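You operate a simulated robot arm through the tools that you are given. There is no shell and no other tool. Be economical: measure what you need, move in short steps, check, and stop when the job is done.

You are at the controls of a simulated two-armed robot. One attempt, no reset.

## Task
Pick up the one-band lift peg from the wooden bench top with one hand, pass it to the other hand and put it on the shelf over the long bench.

It is judged by the outcome, as a careful person would: the job done as asked, and still so three seconds after it is handed in. It fails if anything else is knocked over, pushed out of place, dropped, spilled or broken.

## Robot
Two 7-joint arms with two-finger parallel grippers on one trunk, on a base that drives. Base frame: it is fixed to the floor where the robot stands at the start and does not move with it; the origin is under the middle of the robot, x ahead of it, y to its left, z up. Units: mm, rad, N and s.
The left shoulder is at the start at [70, 177, 1070], the right one opposite. With the tool pointing down near the work surface each hand reaches from about 280 to 720 mm from the robot's upright axis, wherever it stands, measured 20 degrees to its own side. Places, roughly: shelf over the long bench (238x16 cm) [-1280, 1040, 1300]. Payload 3.43 kg a hand.
Tool frame (each hand has its own): the origin (TCP) lies between the finger pads and is the grasp point; the fingertips stand 30 mm ahead of it; z points along the fingers, y is the line along which they close. The gripper opens to 94 mm. The fingers are 28 mm wide and 10 mm thick; the gripper's body (50 by 96 mm) begins 55 mm behind the TCP.
Orientation is told as [roll, pitch, yaw] about the base's x, y, z axes, in that order, counted from this pose: with the fingers straight down and closing along the base's y, the tool's x points along the base's -x, its y along +y and its z along -z.

## Interface
- The arms move only by the tool arm_command. It takes "left_steps", "right_steps" or both (then of equal length, played together; a hand with none holds still); each is a list of rows, each an object (a shift or turn left out is 0, a gripper value left out holds the last) with "jaw": the closure, from 0 (fully open) to 1 (shut); "travel": the shift along the base's x, y, z in units of 400 mm (1.0 is 400 mm), a list of three; "rot": the turn, a rotation vector about the base's x, y, z in units of 180 degrees (1.0 is 180 degrees), a list of three. In form: [{"jaw": jaw, "travel": [x, y, z], "rot": [ax, ay, az]}, ...]. A call has 1 to 12 rows; each row is the pose to reach, as a shift and turn from the pose commanded when the call began. A call with a number of a shift or a turn outside -1 to 1 is refused whole. Each row takes 0.2 s and may step no farther than 50 mm and 0.15 rad from the row before; otherwise, or with a gripper value out of range, the whole call is refused. Where a pose cannot be reached the arm comes as near as it can. A force on the tool above 40 N (or 10 N above the force at the start of the call, whichever is more), or a blocked arm, ends the call early, and 0.2 s more pass. Each finger travels about 153 mm/s and halts on what it meets, pressing with about 32 N; the grip force reading is that of the motor and also rises with nothing between the fingers. The clock runs only during rows and for 0.2 s after the last one: add rows that repeat a pose to give the fingers time. The reply holds the time, the measured pose of the TCP, the force on the tool along the base axes, the opening and the grip force, in the units named above and with some noise, with the torque about the TCP (base axes, N m) and any sound that the robot's microphone picked up.
- Cameras (640 x 400 px; columns grow to the right, rows downward): "scene" is now at [139.7, -4.7, 1386.4]; the picture's right is [-0.04, -1.00, 0.00], its down [-0.59, 0.03, -0.80] and it looks along [0.80, -0.04, -0.59] (base axes); focal length 252 px, centre (320, 200). "left" rides on the left gripper at [76, -14, -102] in its tool frame; the picture's right is [0.18, 0.98, 0.00], its down [-0.75, 0.14, -0.64] and it looks along [-0.63, 0.12, 0.77] (tool axes); focal length 243 px, centre (320, 200). "right" rides on the right gripper at [76, 14, -103] in its tool frame; the picture's right is [-0.18, 0.98, 0.00], its down [-0.75, -0.14, -0.64] and it looks along [-0.63, -0.12, 0.77] (tool axes); focal length 243 px, centre (320, 200). There is no depth. A picture from a camera that has moved, and an enlarged one, comes with that camera's place and axes in the base frame and with its lens.
- get_image(camera): a new picture of that camera. It takes no simulated time.
- move_column(by): slides the trunk up (or, below 0, down) by that many mm; the arms and the scene camera ride with it, the base frame stays. It gives what a move gives, with no picture.
- base_move(legs): drives the robot by 1 to 6 legs, each [ahead, turn to the left] in mm and rad, along the robot's own axes; the way and the turn of a leg run together, so that a leg with both is an arc; at most 1500 mm and 3.142 rad a leg. The arms and the cameras ride along, it lands a little off, and it stops where it bumps. It gives what a move gives.
- aim_head(pan, tilt): turns the head with the scene camera to pan (to the left, within 1.501 rad either way) and tilt (down, from -0.506 to 1.204), counted from straight ahead of the robot. It gives what a move gives.
- enlarge(camera, box): a new picture of the part [left, top, right, bottom] of that camera's present view, enlarged. It takes no simulated time.
- finish_job(): hands the job in; it is judged then, once.

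Work in short steps. Places have to be worked out from the pictures, the camera data and where the tool is seen: move nearer, look again, correct. Check each grasp and each placing, and mend what went wrong. You have 120 turns and 92 pictures in all, those below and enlarged ones among them. Open the grippers and draw the arms clear of the work before you hand the job in, unless the task says otherwise; then end with one line.

The tools are called by a JSON object that holds its "op" and its "data". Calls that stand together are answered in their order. arm_command: Moves the arms, as the interface text tells. Its arguments: {"type":"object","properties":{"left_steps":{"type":"array","items":{"type":"object","properties":{"jaw":{"type":"number"},"travel":{"type":"array","items":{"type":"number"}},"rot":{"type":"array","items":{"type":"number"}}}}},"right_steps":{"type":"array","items":{"type":"object","properties":{"jaw":{"type":"number"},"travel":{"type":"array","items":{"type":"number"}},"rot":{"type":"array","items":{"type":"number"}}}}}},"required":[]} The other tools are called the same way: move_column (by) slides the trunk up or down; base_move (legs) drives the base; aim_head (pan, tilt) turns the head that bears the scene camera; get_image (camera) takes a picture; enlarge (camera, box) takes an enlarged picture of a part of a camera's view; finish_job () hands the job in.

At the start:

```text
time_s: 0.0
left_eef_pos: [451.7, 196.2, 1181.4]
left_ee_rot: [-0.002, 0.0, 0.001]
left_ft_force: [0.4, 0.0, 0.5]
left_torque: [0.01, 0.01, -0.04]
left_width: 94.0
left_finger_force: 0.0
right_eef_pos: [531.8, -249.8, 1184.1]
right_ee_rot: [0.0, 0.0, -0.001]
right_ft_force: [0.2, -0.1, -0.2]
right_torque: [-0.02, 0.01, -0.02]
right_width: 94.1
right_finger_force: 0.0
trunk travel left (down, up): [-650.0, 190.0]
robot x, y, heading: [-1.3, -0.2, -0.001]
head pan, tilt: [-0.044, 0.637]
```

scene: 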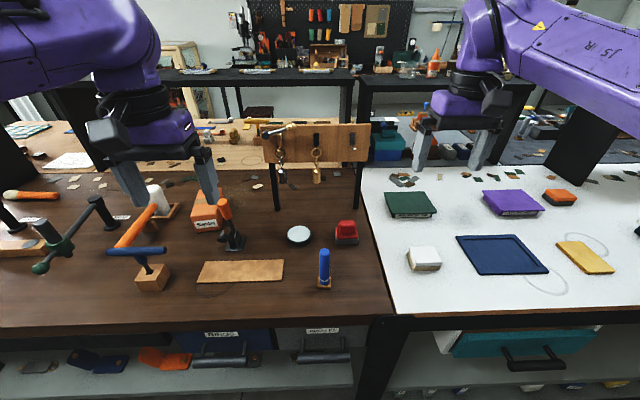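
right: 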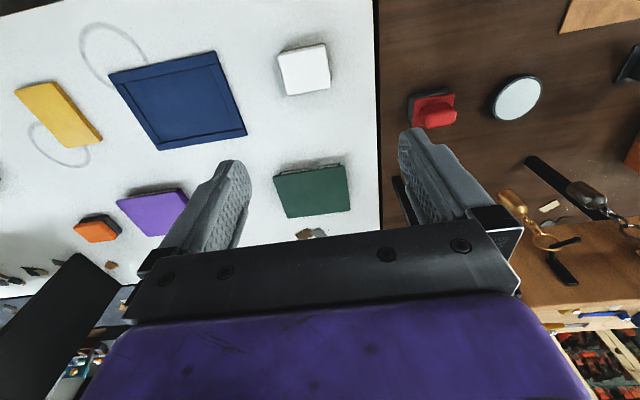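
left: 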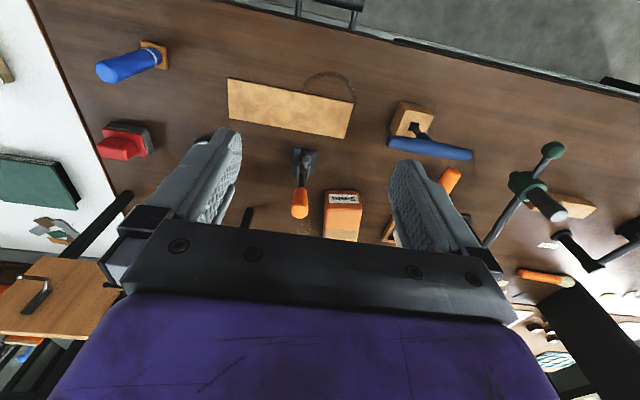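

I look for the peg: the blue upright thing at about (324,268) seems to be one; I enlarge it to check for bands, and look for other pegs.

{"op": "enlarge", "data": {"camera": "scene", "box": [270, 200, 390, 300]}}

{"op": "enlarge", "data": {"camera": "scene", "box": [0, 160, 270, 330]}}

```text
4.00 times, centred on (330, 250) of scene
camera zoom: at [139.7, -4.7, 1386.4], right [-0.04, -1.0, 0.0], down [-0.59, 0.03, -0.8], along [0.8, -0.04, -0.59], focal length 1010 px, centre (280, 0)
```

zoom: 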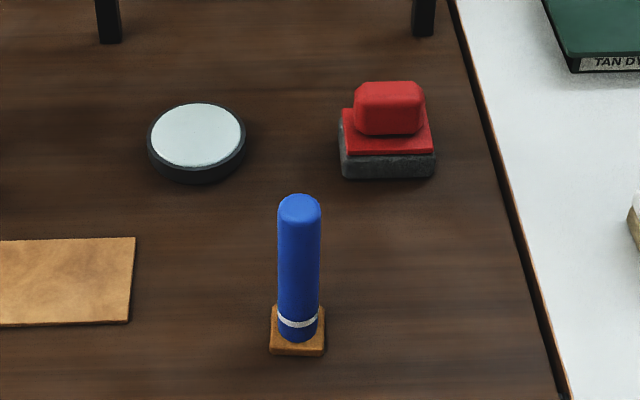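

```text
2.35 times, centred on (135, 245) of scene
camera zoom: at [139.7, -4.7, 1386.4], right [-0.04, -1.0, 0.0], down [-0.59, 0.03, -0.8], along [0.8, -0.04, -0.59], focal length 594 px, centre (755, 94)
```

zoom: 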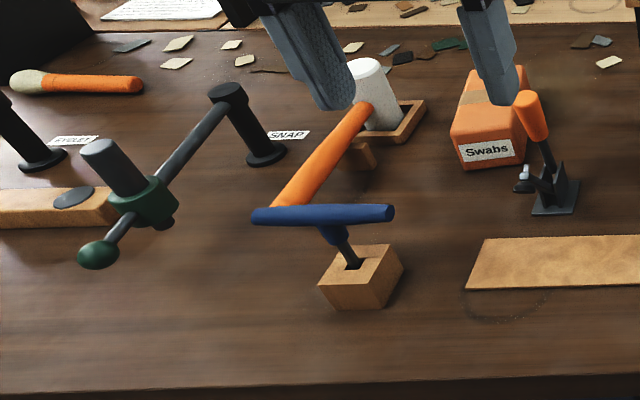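

The peg is blue with one white band, in a little wooden block at about (488, -31), top near z≈1003. I bring the right hand over it, well above, and look.

{"op": "arm_command", "data": {"right_steps": [{"travel": [-0.02, 0.11, -0.02]}, {"travel": [-0.04, 0.22, -0.05]}, {"travel": [-0.06, 0.33, -0.08]}, {"travel": [-0.08, 0.44, -0.11]}, {"travel": [-0.1, 0.547, -0.14]}, {"travel": [-0.105, 0.547, -0.17]}]}}

{"op": "get_image", "data": {"camera": "right"}}

{"op": "get_image", "data": {"camera": "scene"}}

```text
time_s: 1.4
left_eef_pos: [454.2, 194.0, 1182.6]
left_ee_rot: [-0.001, 0.0, 0.0]
left_ft_force: [0.5, -0.2, 0.7]
left_torque: [0.02, -0.01, 0.01]
left_width: 94.2
left_finger_force: 0.0
right_eef_pos: [489.9, -32.8, 1114.8]
right_ee_rot: [0.001, -0.001, 0.0]
right_ft_force: [0.1, 0.0, 0.7]
right_torque: [0.01, -0.01, 0.01]
right_width: 93.7
right_finger_force: 0.1
trunk travel left (down, up): [-650.0, 190.0]
robot x, y, heading: [-1.8, 0.3, 0.002]
head pan, tilt: [-0.044, 0.637]
```

```text
86 pictures are left
camera right: at [413.1, -18.6, 1218.5], right [0.18, 0.98, 0.0], down [0.75, -0.14, 0.64], along [0.63, -0.12, -0.77], focal length 243 px, centre (320, 200)
```

right: 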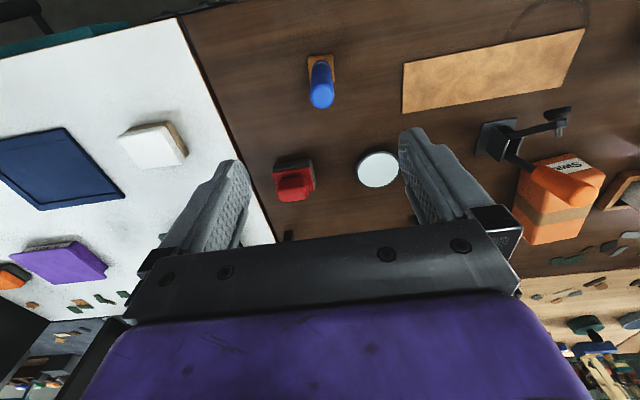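

```text
85 pictures are left
camera scene: at [139.9, -6.0, 1386.4], right [-0.04, -1.0, 0.0], down [-0.59, 0.03, -0.8], along [0.8, -0.03, -0.6], focal length 252 px, centre (320, 200)
```

scene: 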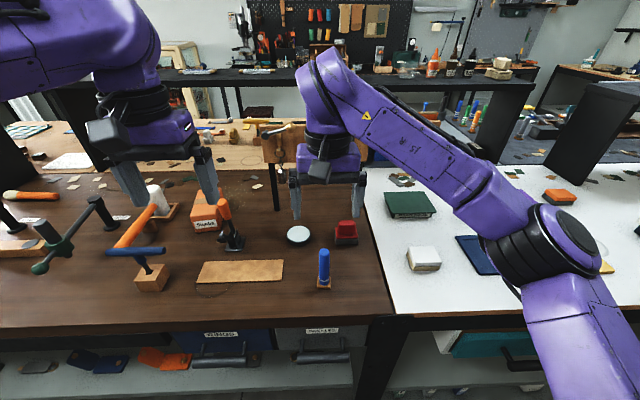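

The peg is in view; I enlarge it in the right camera to triangulate better.

{"op": "enlarge", "data": {"camera": "right", "box": [270, 30, 370, 130]}}

```text
4.00 times, centred on (320, 80) of right
camera zoom: at [413.1, -18.6, 1218.5], right [0.18, 0.98, 0.0], down [0.75, -0.14, 0.64], along [0.63, -0.12, -0.77], focal length 970 px, centre (320, 680)
```

zoom: 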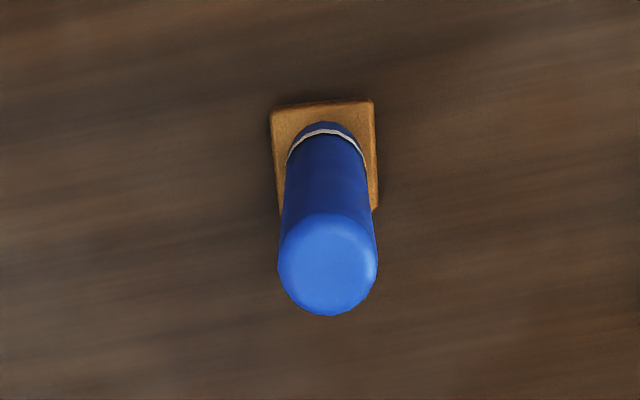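

Triangulated: peg axis at about (476, -29), top ≈ z 1007, diameter 21 mm, block top ≈ 915. I line up and go down so that the right hand grips only the top part (TCP ≈ 993), leaving the lower part free for the left hand.

{"op": "arm_command", "data": {"right_steps": [{"travel": [-0.033, 0.007, 0]}, {"travel": [-0.033, 0.007, -0.1]}, {"travel": [-0.033, 0.007, -0.15]}]}}

{"op": "get_image", "data": {"camera": "right"}}

{"op": "get_image", "data": {"camera": "scene"}}

```text
time_s: 2.2
left_eef_pos: [453.4, 196.1, 1182.7]
left_ee_rot: [0.0, -0.002, 0.001]
left_ft_force: [-0.1, 0.8, 0.1]
left_torque: [-0.01, -0.03, 0.04]
left_width: 93.9
left_finger_force: 0.2
right_eef_pos: [499.4, -32.8, 1057.7]
right_ee_rot: [0.001, 0.001, 0.004]
right_ft_force: [0.4, 0.7, 0.7]
right_torque: [-0.01, 0.01, 0.01]
right_width: 94.1
right_finger_force: 0.0
right hand out of reach, approached as far as the arm can: row 1, 2, 3
trunk travel left (down, up): [-650.0, 190.0]
robot x, y, heading: [-2.0, -2.4, -0.002]
head pan, tilt: [-0.044, 0.637]
```

```text
83 pictures are left
camera right: at [422.2, -19.6, 1159.0], right [0.18, 0.98, 0.0], down [0.75, -0.14, 0.64], along [0.63, -0.12, -0.77], focal length 243 px, centre (320, 200)
```

right: 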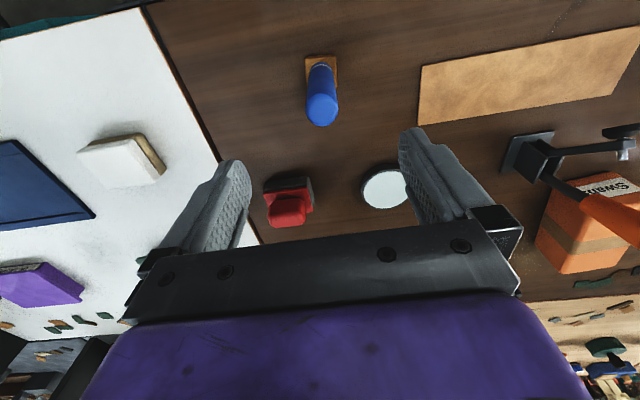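

```text
82 pictures are left
camera scene: at [139.7, -4.3, 1386.4], right [-0.04, -1.0, 0.0], down [-0.59, 0.03, -0.8], along [0.8, -0.04, -0.59], focal length 252 px, centre (320, 200)
```

scene: 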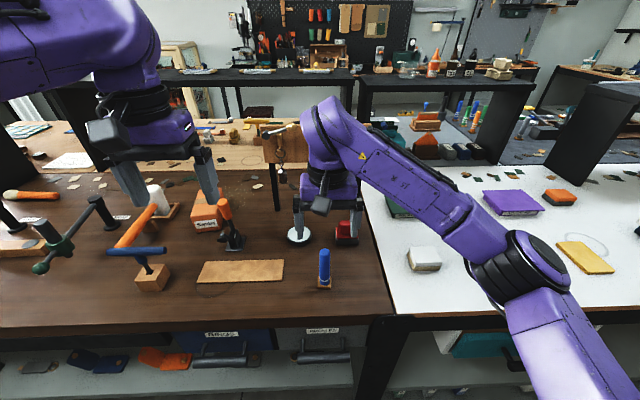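

The right arm runs out of reach so near the midline. I raise the hand and turn the base left a little so that the peg lies on the right arm's own side.

{"op": "arm_command", "data": {"right_steps": [{"travel": [0, 0, 0.1]}, {"travel": [0.02, -0.1, 0.2]}, {"travel": [0.02, -0.2, 0.25]}]}}

{"op": "base_move", "data": {"legs": [[0, 0.35]]}}

{"op": "get_image", "data": {"camera": "scene"}}

{"op": "get_image", "data": {"camera": "right"}}

```text
refused: row 2 steps farther than a row can; nothing moved
```

```text
time_s: 3.7
left_eef_pos: [359.5, 339.2, 1181.1]
left_ee_rot: [0.001, -0.003, 0.349]
left_ft_force: [-0.7, -0.4, -0.1]
left_torque: [0.0, 0.01, 0.01]
left_width: 93.9
left_finger_force: 0.1
right_eef_pos: [481.3, 138.7, 1057.8]
right_ee_rot: [0.0, -0.001, 0.351]
right_ft_force: [-0.7, 0.9, 0.2]
right_torque: [0.01, -0.03, -0.05]
right_width: 93.8
right_finger_force: 0.1
trunk travel left (down, up): [-650.0, 190.0]
robot x, y, heading: [1.0, -0.8, 0.346]
head pan, tilt: [-0.044, 0.637]
```

```text
81 pictures are left
camera scene: at [132.9, 42.3, 1386.4], right [0.3, -0.95, 0.0], down [-0.57, -0.18, -0.8], along [0.77, 0.24, -0.59], focal length 252 px, centre (320, 200)
```

scene: 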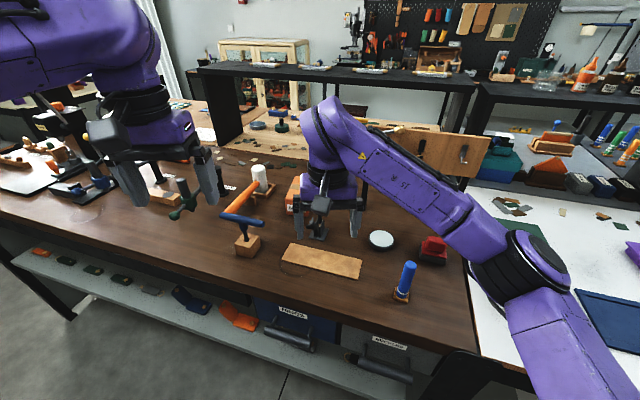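

```text
80 pictures are left
camera right: at [403.7, 125.5, 1159.1], right [-0.17, 0.99, 0.0], down [0.76, 0.13, 0.64], along [0.63, 0.11, -0.77], focal length 243 px, centre (320, 200)
```

right: 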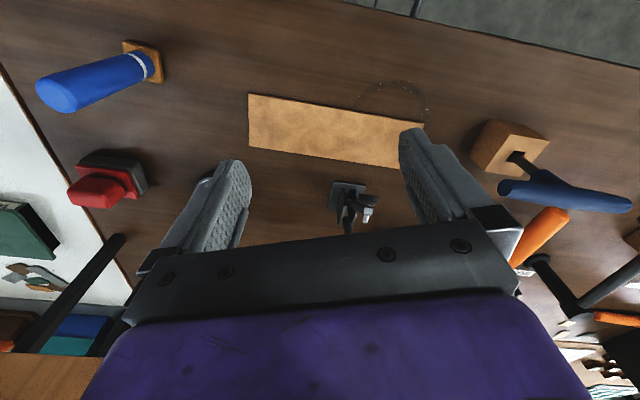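

The turn went clear even though the lift was refused. Now I lift the hand, and move above the peg.

{"op": "arm_command", "data": {"right_steps": [{"travel": [0, 0, 0.11]}, {"travel": [0, -0.11, 0.14]}, {"travel": [-0.003, -0.22, 0.14]}, {"travel": [-0.006, -0.33, 0.14]}, {"travel": [-0.012, -0.42, 0.14]}, {"travel": [-0.012, -0.42, 0.07]}]}}

{"op": "enlarge", "data": {"camera": "right", "box": [220, 20, 420, 145]}}

{"op": "enlarge", "data": {"camera": "scene", "box": [350, 190, 510, 310]}}

```text
time_s: 5.1
left_eef_pos: [359.4, 340.2, 1181.8]
left_ee_rot: [0.003, -0.001, 0.348]
left_ft_force: [-0.1, -0.4, -0.4]
left_torque: [-0.01, -0.02, -0.03]
left_width: 94.3
left_finger_force: 0.0
right_eef_pos: [476.9, -29.5, 1084.2]
right_ee_rot: [0.001, 0.002, 0.351]
right_ft_force: [0.8, 0.3, 0.5]
right_torque: [0.01, 0.03, 0.03]
right_width: 94.1
right_finger_force: 0.1
trunk travel left (down, up): [-650.0, 190.0]
robot x, y, heading: [-4.4, -0.1, 0.347]
head pan, tilt: [-0.044, 0.637]
```

```text
3.20 times, centred on (320, 82) of right
camera zoom: at [400.4, -41.9, 1186.3], right [-0.17, 0.99, 0.0], down [0.76, 0.13, 0.64], along [0.63, 0.11, -0.77], focal length 776 px, centre (320, 576)
```

zoom: 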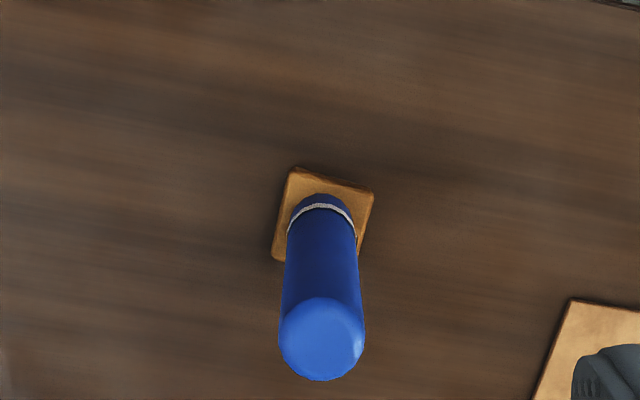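

```text
3.33 times, centred on (430, 250) of scene
camera zoom: at [134.2, 43.3, 1386.2], right [0.3, -0.95, 0.0], down [-0.57, -0.18, -0.8], along [0.77, 0.24, -0.6], focal length 842 px, centre (-47, 33)
```

zoom: 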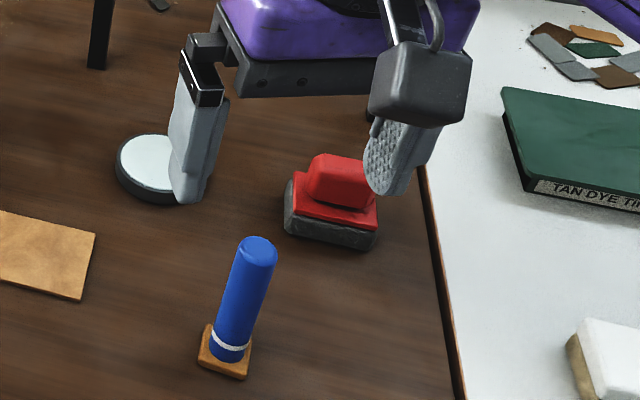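

Consistent: peg at about (475, -28), top ≈ 1007. I go straight down to TCP ≈ 991 and look before closing.

{"op": "arm_command", "data": {"right_steps": [{"travel": [-0.004, 0.003, -0.08]}, {"travel": [-0.004, 0.003, -0.16]}, {"travel": [-0.004, 0.003, -0.233]}]}}

{"op": "get_image", "data": {"camera": "right"}}

{"op": "enlarge", "data": {"camera": "scene", "box": [320, 170, 520, 310]}}

```text
time_s: 5.9
left_eef_pos: [359.0, 339.3, 1182.3]
left_ee_rot: [0.001, -0.001, 0.349]
left_ft_force: [-0.2, 0.4, 0.4]
left_torque: [0.02, 0.01, 0.0]
left_width: 93.7
left_finger_force: 0.1
right_eef_pos: [474.3, -28.0, 992.4]
right_ee_rot: [-0.001, 0.0, 0.35]
right_ft_force: [0.9, -0.1, -0.4]
right_torque: [0.0, -0.02, 0.0]
right_width: 94.0
right_finger_force: 0.1
trunk travel left (down, up): [-650.0, 190.0]
robot x, y, heading: [-1.6, -0.3, 0.345]
head pan, tilt: [-0.044, 0.637]
```

```text
77 pictures are left
camera right: at [397.0, -41.5, 1093.7], right [-0.17, 0.99, 0.0], down [0.76, 0.13, 0.64], along [0.63, 0.11, -0.77], focal length 243 px, centre (320, 200)
```

right: 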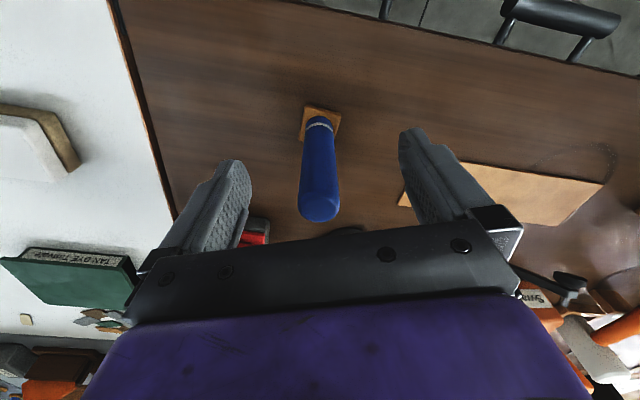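

```text
2.86 times, centred on (420, 240) of scene
camera zoom: at [133.0, 41.9, 1386.4], right [0.3, -0.95, 0.0], down [-0.57, -0.18, -0.8], along [0.77, 0.24, -0.59], focal length 722 px, centre (34, 86)
```

zoom: 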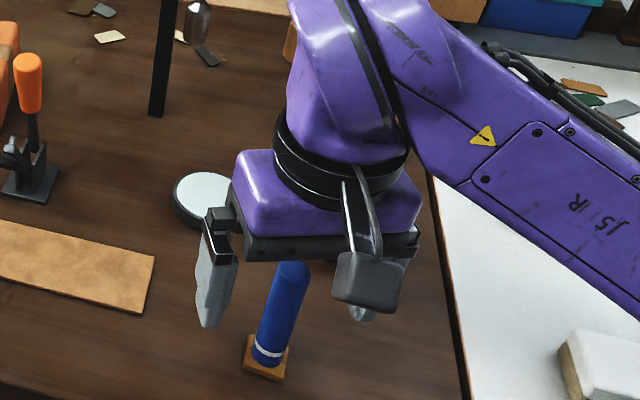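

The peg stands between the fingers. I close the gripper.

{"op": "arm_command", "data": {"right_steps": [{"jaw": 0.5}, {"jaw": 1}, {"jaw": 1}, {"jaw": 1}]}}

{"op": "get_image", "data": {"camera": "right"}}

```text
time_s: 6.9
left_eef_pos: [359.8, 338.0, 1182.0]
left_ee_rot: [0.001, -0.002, 0.348]
left_ft_force: [-0.2, 0.1, 0.2]
left_torque: [0.0, -0.04, -0.02]
left_width: 94.1
left_finger_force: 0.1
right_eef_pos: [474.0, -28.5, 991.6]
right_ee_rot: [0.001, 0.0, 0.351]
right_ft_force: [0.5, 0.4, 0.6]
right_torque: [0.0, 0.0, -0.02]
right_width: 22.5
right_finger_force: 31.5
trunk travel left (down, up): [-650.0, 190.0]
robot x, y, heading: [3.3, 1.0, 0.347]
head pan, tilt: [-0.044, 0.637]
```

```text
75 pictures are left
camera right: at [397.0, -41.1, 1093.8], right [-0.17, 0.99, 0.0], down [0.76, 0.13, 0.64], along [0.63, 0.11, -0.77], focal length 243 px, centre (320, 200)
```

right: 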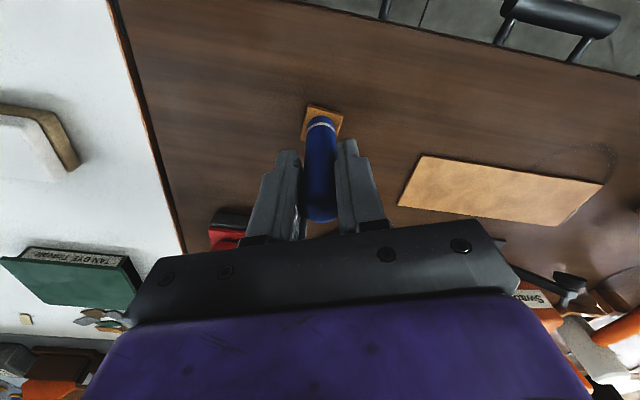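

Gripped at 22.5 mm. I lift slowly, straight up.

{"op": "arm_command", "data": {"right_steps": [{"travel": [0, 0, 0.03]}, {"travel": [0, 0, 0.08]}, {"travel": [0, 0, 0.16]}, {"travel": [0, 0, 0.26]}]}}

{"op": "get_image", "data": {"camera": "right"}}

{"op": "get_image", "data": {"camera": "scene"}}

```text
time_s: 7.9
left_eef_pos: [357.0, 340.7, 1182.3]
left_ee_rot: [-0.002, -0.001, 0.35]
left_ft_force: [0.3, -0.1, 0.2]
left_torque: [-0.01, 0.03, 0.0]
left_width: 94.0
left_finger_force: 0.0
right_eef_pos: [473.0, -27.8, 1095.0]
right_ee_rot: [0.0, 0.001, 0.35]
right_ft_force: [0.1, 0.5, 0.3]
right_torque: [-0.02, -0.03, 0.03]
right_width: 22.9
right_finger_force: 32.7
trunk travel left (down, up): [-650.0, 190.0]
robot x, y, heading: [1.3, 0.5, 0.344]
head pan, tilt: [-0.044, 0.637]
```

```text
74 pictures are left
camera right: at [395.9, -40.9, 1197.4], right [-0.16, 0.99, 0.0], down [0.76, 0.13, 0.64], along [0.63, 0.1, -0.77], focal length 243 px, centre (320, 200)
```

right: 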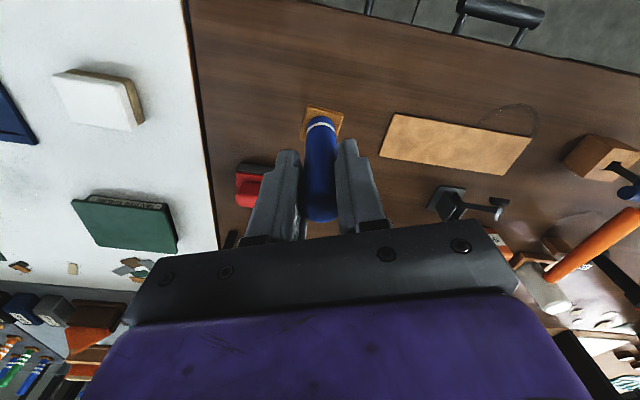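

```text
73 pictures are left
camera scene: at [131.6, 42.7, 1386.4], right [0.3, -0.95, 0.0], down [-0.57, -0.18, -0.8], along [0.77, 0.24, -0.59], focal length 252 px, centre (320, 200)
```

scene: 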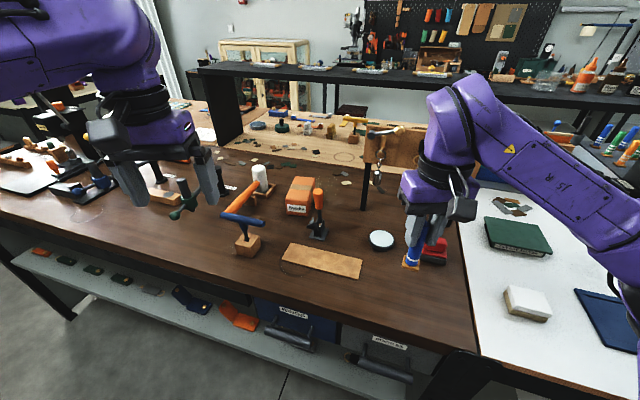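

The wooden foot came up with the peg: it is part of it, so it can stand. I now look to the left and around for the shelf and free floor.

{"op": "aim_head", "data": {"pan": 1.5, "tilt": 0.3}}

{"op": "get_image", "data": {"camera": "scene"}}

{"op": "aim_head", "data": {"pan": -1.5, "tilt": 0.5}}

{"op": "get_image", "data": {"camera": "scene"}}

```text
time_s: 9.5
left_eef_pos: [358.2, 338.2, 1182.8]
left_ee_rot: [0.0, -0.001, 0.348]
left_ft_force: [-0.1, 0.4, -0.1]
left_torque: [0.02, 0.02, -0.02]
left_width: 94.4
left_finger_force: 0.0
right_eef_pos: [475.5, -29.0, 1095.5]
right_ee_rot: [-0.001, -0.002, 0.351]
right_ft_force: [-0.1, 0.2, -0.1]
right_torque: [-0.01, -0.01, -0.02]
right_width: 22.8
right_finger_force: 32.2
trunk travel left (down, up): [-650.0, 190.0]
robot x, y, heading: [-3.1, -0.4, 0.348]
head pan, tilt: [1.499, 0.3]
```

```text
72 pictures are left
camera scene: at [24.3, 106.1, 1417.1], right [0.96, 0.27, 0.0], down [0.08, -0.28, -0.96], along [-0.26, 0.92, -0.3], focal length 252 px, centre (320, 200)
```

scene: 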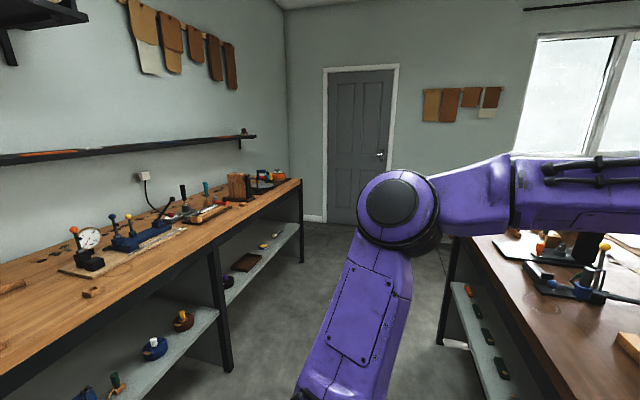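

```text
time_s: 12.1
left_eef_pos: [359.3, 338.7, 1182.8]
left_ee_rot: [0.001, -0.002, 0.35]
left_ft_force: [-0.8, 0.5, -0.1]
left_torque: [0.04, -0.02, -0.04]
left_width: 94.2
left_finger_force: 0.1
right_eef_pos: [474.2, -28.0, 1095.7]
right_ee_rot: [0.001, 0.0, 0.351]
right_ft_force: [-0.6, -0.7, 0.6]
right_torque: [0.0, 0.0, 0.0]
right_width: 22.6
right_finger_force: 32.3
trunk travel left (down, up): [-650.0, 190.0]
robot x, y, heading: [-1.9, 2.9, 0.343]
head pan, tilt: [-1.499, 0.499]
```

```text
71 pictures are left
camera scene: at [86.7, -66.9, 1398.7], right [-0.91, -0.41, 0.0], down [-0.2, 0.44, -0.88], along [0.36, -0.8, -0.48], focal length 252 px, centre (320, 200)
```

scene: 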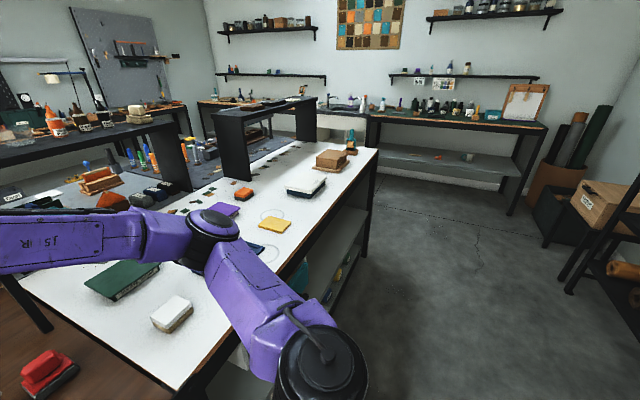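

The long bench runs along the back wall with its shelf (front edge near x≈-1200), about 460 mm behind the bench's front edge. I raise the peg, back off from the wooden bench to have free room, and then do the hand-over.

{"op": "arm_command", "data": {"right_steps": [{"travel": [0, 0, 0.1]}, {"travel": [0, 0, 0.2]}, {"travel": [0, 0, 0.26]}]}}

{"op": "base_move", "data": {"legs": [[-220, 0]]}}

{"op": "aim_head", "data": {"pan": -0.1, "tilt": 0.55}}

{"op": "arm_command", "data": {"right_steps": [{"travel": [0.05, 0.083, 0]}, {"travel": [0.1, 0.166, 0]}, {"travel": [0.15, 0.25, 0]}, {"travel": [0.205, 0.332, 0]}], "left_steps": [{"travel": [0.03, 0.04, 0]}, {"travel": [0.08, 0.08, 0]}, {"travel": [0.13, 0.12, 0]}, {"travel": [0.18, 0.16, 0]}]}}

```text
time_s: 12.9
left_eef_pos: [358.0, 339.0, 1182.8]
left_ee_rot: [-0.001, -0.002, 0.35]
left_ft_force: [0.3, 0.4, 0.0]
left_torque: [-0.04, 0.01, 0.05]
left_width: 94.0
left_finger_force: 0.0
right_eef_pos: [474.5, -27.9, 1200.6]
right_ee_rot: [0.0, 0.0, 0.351]
right_ft_force: [0.0, 0.5, -0.5]
right_torque: [-0.01, 0.02, -0.01]
right_width: 22.4
right_finger_force: 32.4
trunk travel left (down, up): [-650.0, 190.0]
robot x, y, heading: [1.0, -1.7, 0.347]
head pan, tilt: [-1.499, 0.499]
```

```text
time_s: 14.6
left_eef_pos: [152.1, 263.8, 1182.5]
left_ee_rot: [0.001, 0.001, 0.35]
left_ft_force: [0.1, 1.0, 0.2]
left_torque: [-0.01, 0.01, 0.04]
left_width: 94.2
left_finger_force: 0.0
right_eef_pos: [268.4, -104.0, 1200.3]
right_ee_rot: [0.001, 0.001, 0.353]
right_ft_force: [-0.2, 0.1, -0.6]
right_torque: [-0.02, 0.01, 0.03]
right_width: 22.9
right_finger_force: 31.9
trunk travel left (down, up): [-650.0, 190.0]
robot x, y, heading: [-203.4, -74.3, 0.344]
head pan, tilt: [-1.499, 0.499]
```

```text
time_s: 16.1
left_eef_pos: [152.4, 264.3, 1182.5]
left_ee_rot: [0.0, 0.0, 0.347]
left_ft_force: [1.0, 0.0, 0.1]
left_torque: [0.04, -0.01, 0.0]
left_width: 93.8
left_finger_force: 0.0
right_eef_pos: [267.2, -103.0, 1200.1]
right_ee_rot: [0.0, 0.002, 0.35]
right_ft_force: [-0.4, 0.4, -0.1]
right_torque: [0.0, -0.01, -0.01]
right_width: 22.5
right_finger_force: 32.4
trunk travel left (down, up): [-650.0, 190.0]
robot x, y, heading: [-203.9, -73.2, 0.345]
head pan, tilt: [-0.099, 0.55]
```

```text
time_s: 17.1
left_eef_pos: [225.9, 331.7, 1181.1]
left_ee_rot: [-0.003, 0.001, 0.349]
left_ft_force: [0.0, 1.8, -0.3]
left_torque: [-0.05, 0.01, 0.02]
left_width: 94.1
left_finger_force: 0.2
right_eef_pos: [351.9, 32.9, 1197.7]
right_ee_rot: [-0.004, 0.004, 0.351]
right_ft_force: [0.5, 0.4, -0.8]
right_torque: [-0.01, 0.01, -0.04]
right_width: 22.6
right_finger_force: 32.4
trunk travel left (down, up): [-650.0, 190.0]
robot x, y, heading: [-208.4, -78.7, 0.347]
head pan, tilt: [-0.099, 0.55]
```

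Both arms are in place (peg now at about (351, 33)). I pitch the left hand forward, to 15° below horizontal, in steps.

{"op": "arm_command", "data": {"left_steps": [{"rot": [0.0157, -0.0436, 0]}, {"rot": [0.0315, -0.0871, 0]}, {"rot": [0.0472, -0.1307, 0]}, {"rot": [0.063, -0.1742, 0]}, {"rot": [0.0787, -0.2178, 0]}, {"rot": [0.0945, -0.2613, 0]}, {"rot": [0.1102, -0.3049, 0]}, {"rot": [0.126, -0.3484, 0]}, {"rot": [0.1417, -0.392, 0]}]}}

{"op": "get_image", "data": {"camera": "scene"}}

```text
time_s: 19.1
left_eef_pos: [224.6, 329.5, 1181.7]
left_ee_rot: [-0.016, -1.311, 0.359]
left_ft_force: [-0.9, -0.1, 0.3]
left_torque: [0.02, -0.03, 0.04]
left_width: 94.0
left_finger_force: 0.1
right_eef_pos: [351.2, 29.5, 1199.5]
right_ee_rot: [0.001, 0.002, 0.35]
right_ft_force: [0.4, 0.1, -1.0]
right_torque: [-0.01, 0.01, 0.07]
right_width: 22.4
right_finger_force: 32.1
trunk travel left (down, up): [-650.0, 190.0]
robot x, y, heading: [-207.6, -74.2, 0.348]
head pan, tilt: [-0.099, 0.55]
```

```text
70 pictures are left
camera scene: at [-70.5, -35.9, 1394.1], right [0.25, -0.97, 0.0], down [-0.51, -0.13, -0.85], along [0.83, 0.21, -0.52], focal length 252 px, centre (320, 200)
```

scene: 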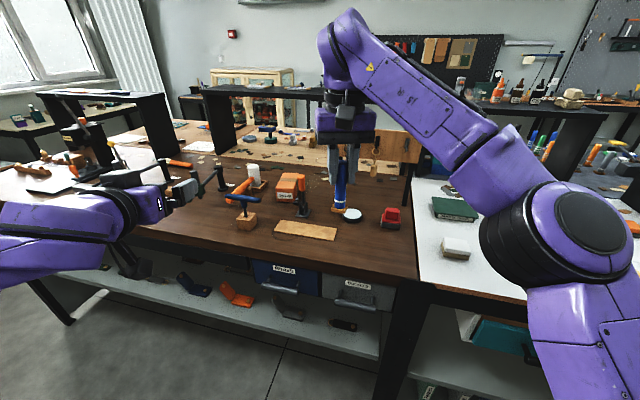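

The left hand points forward. Now I yaw it 40° to the right and bring it to 130 mm short of the peg's lower part, at z ≈ 1149.

{"op": "arm_command", "data": {"left_steps": [{"travel": [0, -0.1, -0.02], "rot": [0, 0, -0.04]}, {"travel": [0, -0.2, -0.04], "rot": [0, 0, -0.08]}, {"travel": [0.005, -0.3, -0.06], "rot": [0, 0, -0.12]}, {"travel": [0.01, -0.4, -0.08], "rot": [0, 0, -0.16]}, {"travel": [0.01, -0.5, -0.082], "rot": [0, 0, -0.2]}, {"travel": [0.01, -0.6, -0.082], "rot": [0, 0, -0.222]}, {"travel": [0.01, -0.637, -0.082], "rot": [0, 0, -0.222]}]}}

{"op": "get_image", "data": {"camera": "scene"}}

{"op": "get_image", "data": {"camera": "left"}}

```text
time_s: 20.7
left_eef_pos: [227.1, 71.1, 1150.2]
left_ee_rot: [-0.005, -1.31, -0.344]
left_ft_force: [-0.7, 0.7, 0.1]
left_torque: [0.01, -0.01, -0.05]
left_width: 94.0
left_finger_force: 0.1
right_eef_pos: [349.7, 28.4, 1199.6]
right_ee_rot: [0.0, 0.003, 0.35]
right_ft_force: [0.2, 0.2, 0.2]
right_torque: [0.01, 0.04, 0.03]
right_width: 22.7
right_finger_force: 31.9
trunk travel left (down, up): [-650.0, 190.0]
robot x, y, heading: [-207.5, -74.0, 0.346]
head pan, tilt: [-0.099, 0.55]
```

```text
69 pictures are left
camera scene: at [-70.3, -36.9, 1394.1], right [0.25, -0.97, 0.0], down [-0.51, -0.13, -0.85], along [0.83, 0.21, -0.52], focal length 252 px, centre (320, 200)
```

scene: 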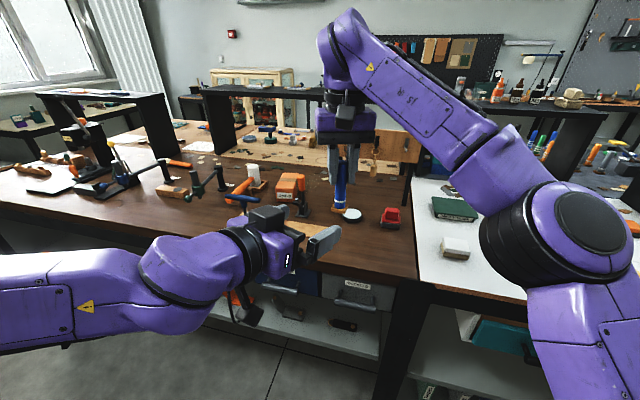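

```text
68 pictures are left
camera left: at [111.7, 98.5, 1103.5], right [0.29, 0.94, -0.18], down [-0.35, 0.28, 0.89], along [0.89, -0.2, 0.41], focal length 243 px, centre (320, 200)
```

left: 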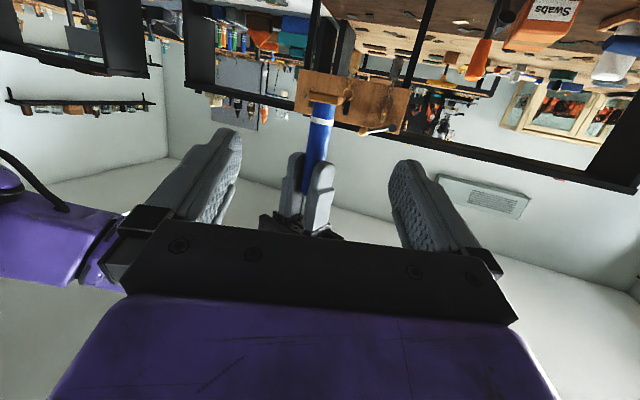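

The peg hangs between the opened left fingers in the picture, the lower part free. I advance the left hand along its pointing direction until the peg is at its TCP, slightly lower (z ≈ 1145) to stay clear of the right fingertips.

{"op": "arm_command", "data": {"left_steps": [{"travel": [0.0, 0.0, -0.013]}, {"travel": [0.08, -0.027, -0.013]}, {"travel": [0.16, -0.055, -0.013]}, {"travel": [0.23, -0.079, -0.013]}, {"travel": [0.305, -0.105, -0.013]}]}}

{"op": "get_image", "data": {"camera": "left"}}

{"op": "enlarge", "data": {"camera": "scene", "box": [240, 100, 440, 225]}}

{"op": "get_image", "data": {"camera": "right"}}

```text
time_s: 21.9
left_eef_pos: [351.9, 31.0, 1144.7]
left_ee_rot: [-0.005, -1.309, -0.349]
left_ft_force: [0.7, 0.5, -0.4]
left_torque: [-0.02, 0.01, 0.01]
left_width: 94.0
left_finger_force: 0.0
right_eef_pos: [352.6, 29.5, 1199.1]
right_ee_rot: [0.001, 0.002, 0.352]
right_ft_force: [0.8, 0.1, -0.5]
right_torque: [0.0, 0.02, -0.03]
right_width: 22.5
right_finger_force: 32.1
trunk travel left (down, up): [-650.0, 190.0]
robot x, y, heading: [-204.3, -74.8, 0.344]
head pan, tilt: [-0.099, 0.55]
```

```text
67 pictures are left
camera left: at [235.5, 57.2, 1096.4], right [0.29, 0.94, -0.18], down [-0.35, 0.28, 0.89], along [0.89, -0.2, 0.41], focal length 243 px, centre (320, 200)
```

left: 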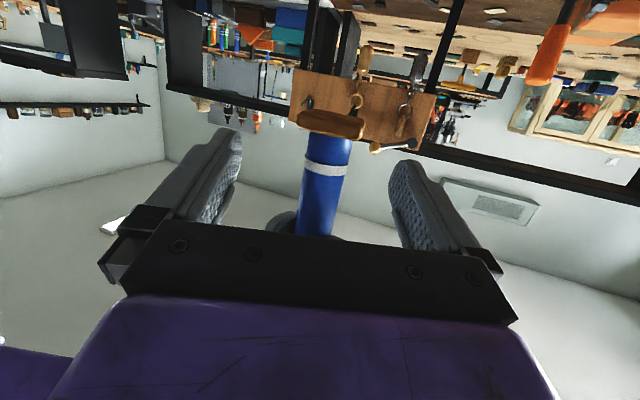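

```text
3.20 times, centred on (340, 162) of scene
camera zoom: at [-68.4, -37.6, 1393.9], right [0.24, -0.97, 0.0], down [-0.51, -0.13, -0.85], along [0.83, 0.21, -0.52], focal length 808 px, centre (256, 320)
```

zoom: 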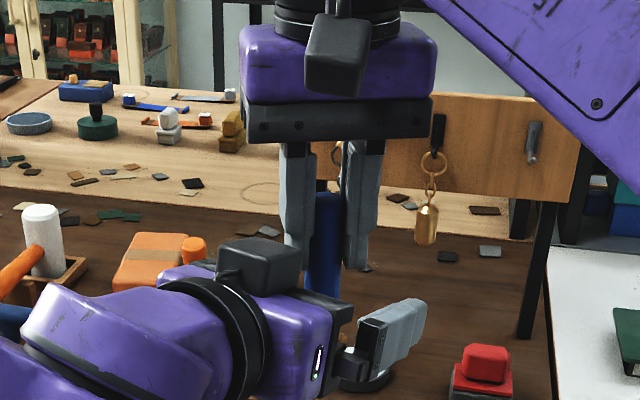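

```text
65 pictures are left
camera right: at [274.5, 15.4, 1300.8], right [-0.17, 0.99, 0.0], down [0.76, 0.13, 0.64], along [0.63, 0.11, -0.77], focal length 243 px, centre (320, 200)
```

right: 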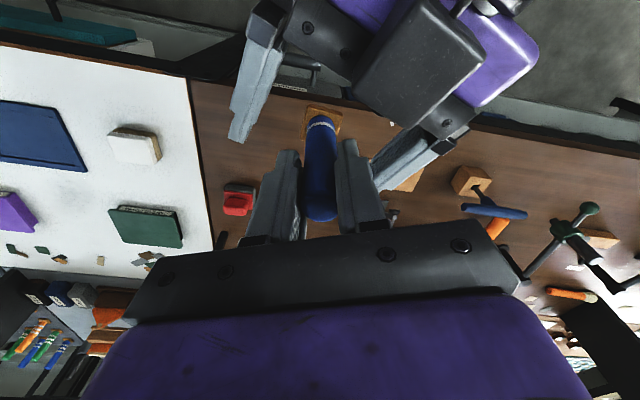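

The readings agree (left TCP (352,31,1145), peg at (352,30)), and the pictures show the peg centred between the left fingers with the right fingertips above. I close the left gripper.

{"op": "arm_command", "data": {"left_steps": [{"jaw": 0.4}, {"jaw": 0.7}, {"jaw": 1}, {"jaw": 1}, {"jaw": 1}]}}

{"op": "get_image", "data": {"camera": "left"}}

{"op": "get_image", "data": {"camera": "right"}}

```text
time_s: 23.1
left_eef_pos: [350.1, 32.2, 1144.7]
left_ee_rot: [-0.005, -1.311, -0.344]
left_ft_force: [5.5, 4.9, -0.1]
left_torque: [0.02, 0.22, 0.15]
left_width: 26.6
left_finger_force: 32.6
right_eef_pos: [350.0, 29.6, 1199.8]
right_ee_rot: [0.0, 0.001, 0.351]
right_ft_force: [-5.1, -6.2, 0.2]
right_torque: [-0.31, 0.1, -0.19]
right_width: 22.6
right_finger_force: 31.6
trunk travel left (down, up): [-650.0, 190.0]
robot x, y, heading: [-206.8, -74.6, 0.346]
head pan, tilt: [-0.099, 0.55]
```

```text
64 pictures are left
camera left: at [234.0, 58.6, 1097.0], right [0.29, 0.94, -0.18], down [-0.35, 0.28, 0.89], along [0.89, -0.2, 0.41], focal length 243 px, centre (320, 200)
```

left: 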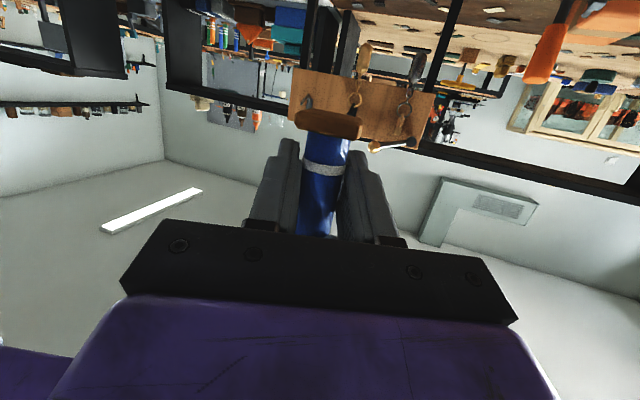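

```text
63 pictures are left
camera right: at [272.7, 16.3, 1301.6], right [-0.17, 0.99, 0.0], down [0.76, 0.13, 0.64], along [0.63, 0.11, -0.77], focal length 243 px, centre (320, 200)
```

right: 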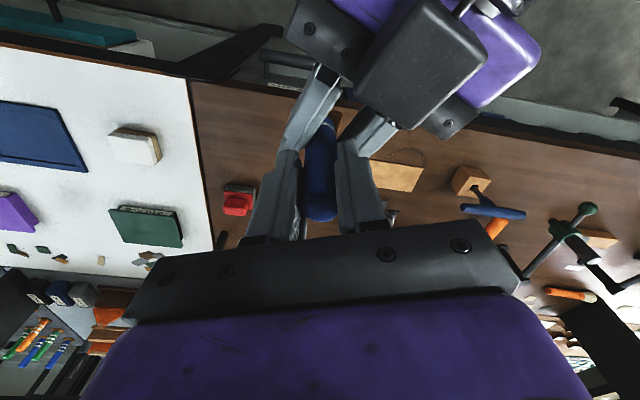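

Left closed at 26.6 mm, wider than the right's 22.5; I look closely at how it grips.

{"op": "enlarge", "data": {"camera": "left", "box": [240, 90, 400, 250]}}

{"op": "enlarge", "data": {"camera": "right", "box": [240, 60, 420, 240]}}

{"op": "enlarge", "data": {"camera": "scene", "box": [290, 130, 400, 220]}}

```text
2.50 times, centred on (320, 170) of left
camera zoom: at [234.0, 58.6, 1097.0], right [0.29, 0.94, -0.18], down [-0.35, 0.28, 0.89], along [0.89, -0.2, 0.41], focal length 606 px, centre (320, 275)
```

zoom: 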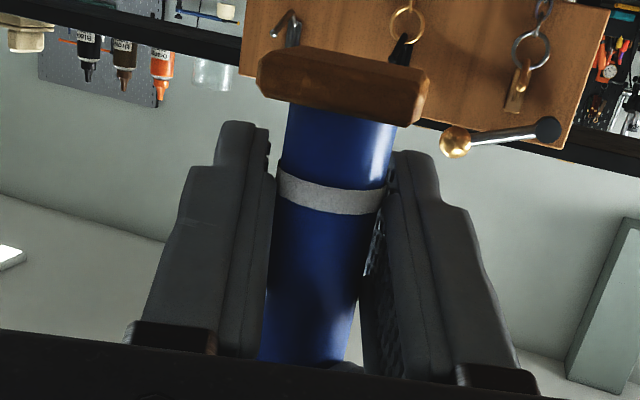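

```text
2.22 times, centred on (330, 150) of right
camera zoom: at [272.7, 16.3, 1301.6], right [-0.17, 0.99, 0.0], down [0.76, 0.13, 0.64], along [0.63, 0.11, -0.77], focal length 539 px, centre (298, 311)
```

zoom: 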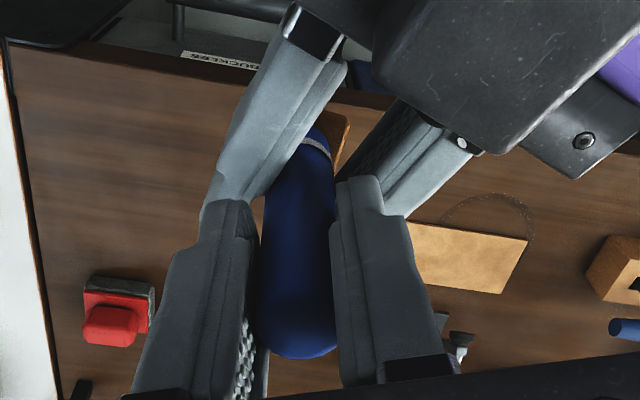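

```text
4.44 times, centred on (345, 175) of scene
camera zoom: at [-70.4, -36.6, 1394.1], right [0.25, -0.97, 0.0], down [-0.51, -0.13, -0.85], along [0.83, 0.21, -0.52], focal length 1122 px, centre (209, 311)
```

zoom: 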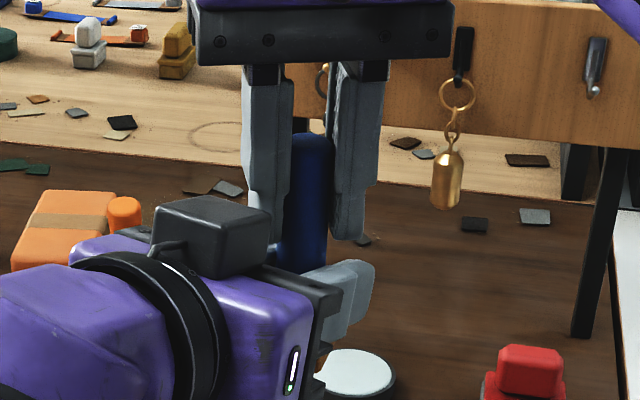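

The peg sits slightly tilted across the left pads but firmly held (32 N), and the right fingers are just above. I open the right hand partly so the peg settles into the left grip.

{"op": "arm_command", "data": {"right_steps": [{"jaw": 0.7}, {"jaw": 0.6}, {"jaw": 0.5}, {"jaw": 0.45}, {"jaw": 0.45}]}}

{"op": "enlarge", "data": {"camera": "left", "box": [240, 90, 400, 250]}}

{"op": "enlarge", "data": {"camera": "right", "box": [220, 50, 440, 250]}}

```text
time_s: 24.3
left_eef_pos: [349.6, 30.6, 1144.3]
left_ee_rot: [-0.008, -1.311, -0.345]
left_ft_force: [0.2, -0.2, -0.3]
left_torque: [-0.01, 0.01, -0.01]
left_width: 26.0
left_finger_force: 31.9
right_eef_pos: [350.7, 29.0, 1199.0]
right_ee_rot: [-0.001, 0.003, 0.352]
right_ft_force: [0.6, 0.3, 0.4]
right_torque: [0.01, -0.03, 0.01]
right_width: 51.8
right_finger_force: 0.0
trunk travel left (down, up): [-650.0, 190.0]
robot x, y, heading: [-208.8, -73.9, 0.349]
head pan, tilt: [-0.099, 0.55]
```

```text
2.50 times, centred on (320, 170) of left
camera zoom: at [233.7, 58.2, 1097.0], right [0.29, 0.94, -0.18], down [-0.35, 0.28, 0.89], along [0.89, -0.2, 0.41], focal length 606 px, centre (320, 275)
```

zoom: 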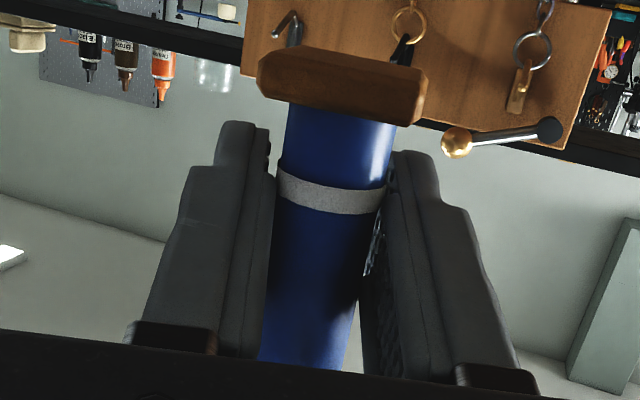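

```text
2.00 times, centred on (330, 150) of right
camera zoom: at [272.7, 16.3, 1301.5], right [-0.17, 0.99, 0.0], down [0.76, 0.13, 0.64], along [0.63, 0.11, -0.77], focal length 485 px, centre (300, 300)
```

zoom: 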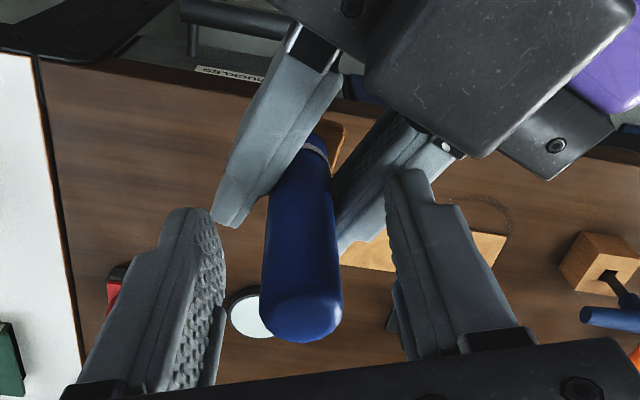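

The left hand now holds the peg alone, forces at zero. I open the right fully a bit more and raise it clear, then draw it right.

{"op": "arm_command", "data": {"right_steps": [{"jaw": 0.35, "travel": [0, 0, 0.03]}, {"jaw": 0.35, "travel": [0, 0, 0.13]}, {"travel": [0, 0, 0.24]}, {"travel": [0.02, -0.05, 0.34]}, {"travel": [0.06, -0.15, 0.36]}, {"travel": [0.1, -0.25, 0.36]}, {"travel": [0.14, -0.35, 0.36]}, {"travel": [0.16, -0.46, 0.36]}]}}

{"op": "get_image", "data": {"camera": "scene"}}

{"op": "enlarge", "data": {"camera": "left", "box": [240, 90, 400, 250]}}

```text
time_s: 26.1
left_eef_pos: [351.6, 31.9, 1144.3]
left_ee_rot: [-0.007, -1.311, -0.343]
left_ft_force: [0.4, 0.0, -0.8]
left_torque: [0.0, -0.02, 0.01]
left_width: 26.0
left_finger_force: 32.2
right_eef_pos: [350.4, -103.8, 1301.9]
right_ee_rot: [0.0, 0.0, 0.353]
right_ft_force: [0.1, -0.1, 0.2]
right_torque: [0.0, 0.01, 0.01]
right_width: 60.9
right_finger_force: 0.0
right hand out of reach, approached as far as the arm can: row 2, 3, 4, 5, 6, 7, 8
trunk travel left (down, up): [-650.0, 190.0]
robot x, y, heading: [-206.4, -73.0, 0.351]
head pan, tilt: [-0.099, 0.55]
```

```text
57 pictures are left
camera scene: at [-70.3, -36.6, 1394.1], right [0.25, -0.97, 0.0], down [-0.51, -0.13, -0.85], along [0.83, 0.21, -0.52], focal length 252 px, centre (320, 200)
```

scene: 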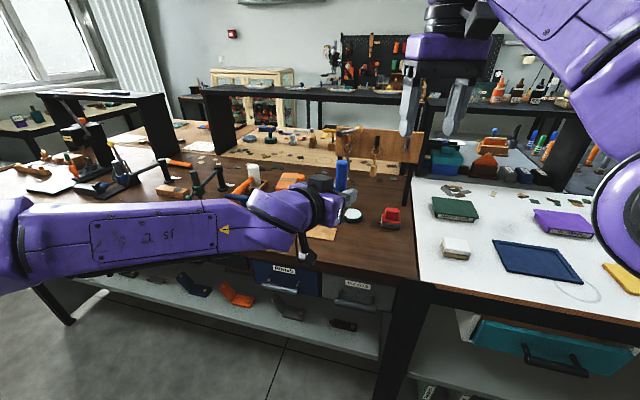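

```text
2.50 times, centred on (320, 170) of left
camera zoom: at [233.8, 58.3, 1097.0], right [0.29, 0.94, -0.18], down [-0.35, 0.28, 0.89], along [0.89, -0.2, 0.41], focal length 606 px, centre (320, 275)
```

zoom: 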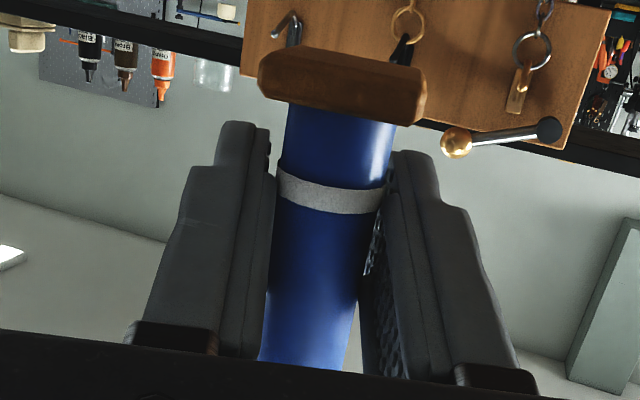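

The peg is safe in the left hand. I raise the trunk so the peg clears everything, then turn left to face the long bench and look.

{"op": "move_column", "data": {"by": 185}}

{"op": "base_move", "data": {"legs": [[0, 1.4], [0, 1.392]]}}

{"op": "aim_head", "data": {"pan": 0, "tilt": 0.35}}

{"op": "get_image", "data": {"camera": "scene"}}

```text
time_s: 28.2
left_eef_pos: [349.6, 31.1, 1328.7]
left_ee_rot: [-0.007, -1.312, -0.345]
left_ft_force: [-0.4, -0.5, -1.1]
left_torque: [0.03, 0.01, 0.0]
left_width: 25.9
left_finger_force: 31.7
right_eef_pos: [350.9, -101.7, 1486.4]
right_ee_rot: [0.0, 0.0, 0.351]
right_ft_force: [-0.1, -0.1, 0.6]
right_torque: [0.01, -0.03, -0.04]
right_width: 61.3
right_finger_force: 0.1
trunk travel left (down, up): [-835.0, 5.0]
robot x, y, heading: [-205.0, -74.0, 0.344]
head pan, tilt: [-0.099, 0.55]
```

```text
time_s: 35.4
left_eef_pos: [-766.9, 15.0, 1328.8]
left_ee_rot: [-0.006, -1.31, 2.447]
left_ft_force: [0.1, -0.7, -1.1]
left_torque: [-0.01, 0.04, 0.0]
left_width: 25.1
left_finger_force: 31.9
right_eef_pos: [-722.0, 140.8, 1486.1]
right_ee_rot: [0.001, 0.001, -3.136]
right_ft_force: [-0.3, -0.1, -0.1]
right_torque: [0.01, 0.0, 0.04]
right_width: 60.7
right_finger_force: 0.1
trunk travel left (down, up): [-835.0, 5.0]
robot x, y, heading: [-204.7, -73.6, -3.141]
head pan, tilt: [-0.099, 0.55]
```

```text
time_s: 36.2
left_eef_pos: [-768.0, 15.3, 1330.3]
left_ee_rot: [-0.004, -1.309, 2.451]
left_ft_force: [-0.3, -0.3, 0.1]
left_torque: [0.01, 0.0, -0.01]
left_width: 25.1
left_finger_force: 31.7
right_eef_pos: [-721.3, 140.2, 1485.6]
right_ee_rot: [0.0, 0.002, -3.138]
right_ft_force: [0.0, -1.0, -0.9]
right_torque: [-0.03, 0.02, 0.0]
right_width: 60.8
right_finger_force: 0.1
trunk travel left (down, up): [-835.0, 5.0]
robot x, y, heading: [-209.0, -75.3, -3.145]
head pan, tilt: [0.0, 0.351]
```

```text
55 pictures are left
camera scene: at [-348.1, -75.8, 1597.3], right [0.0, 1.0, 0.0], down [0.34, 0.0, -0.94], along [-0.94, 0.0, -0.34], focal length 252 px, centre (320, 200)
```

scene: 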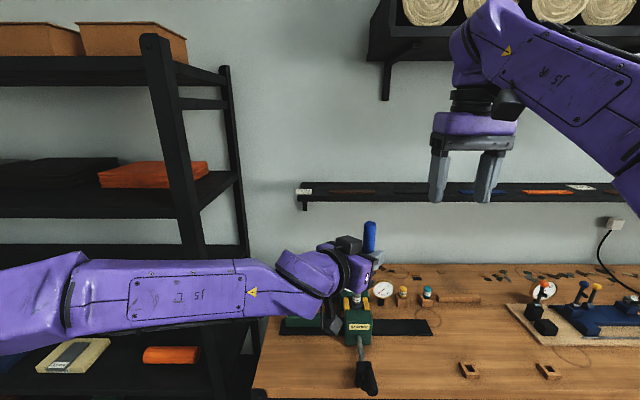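

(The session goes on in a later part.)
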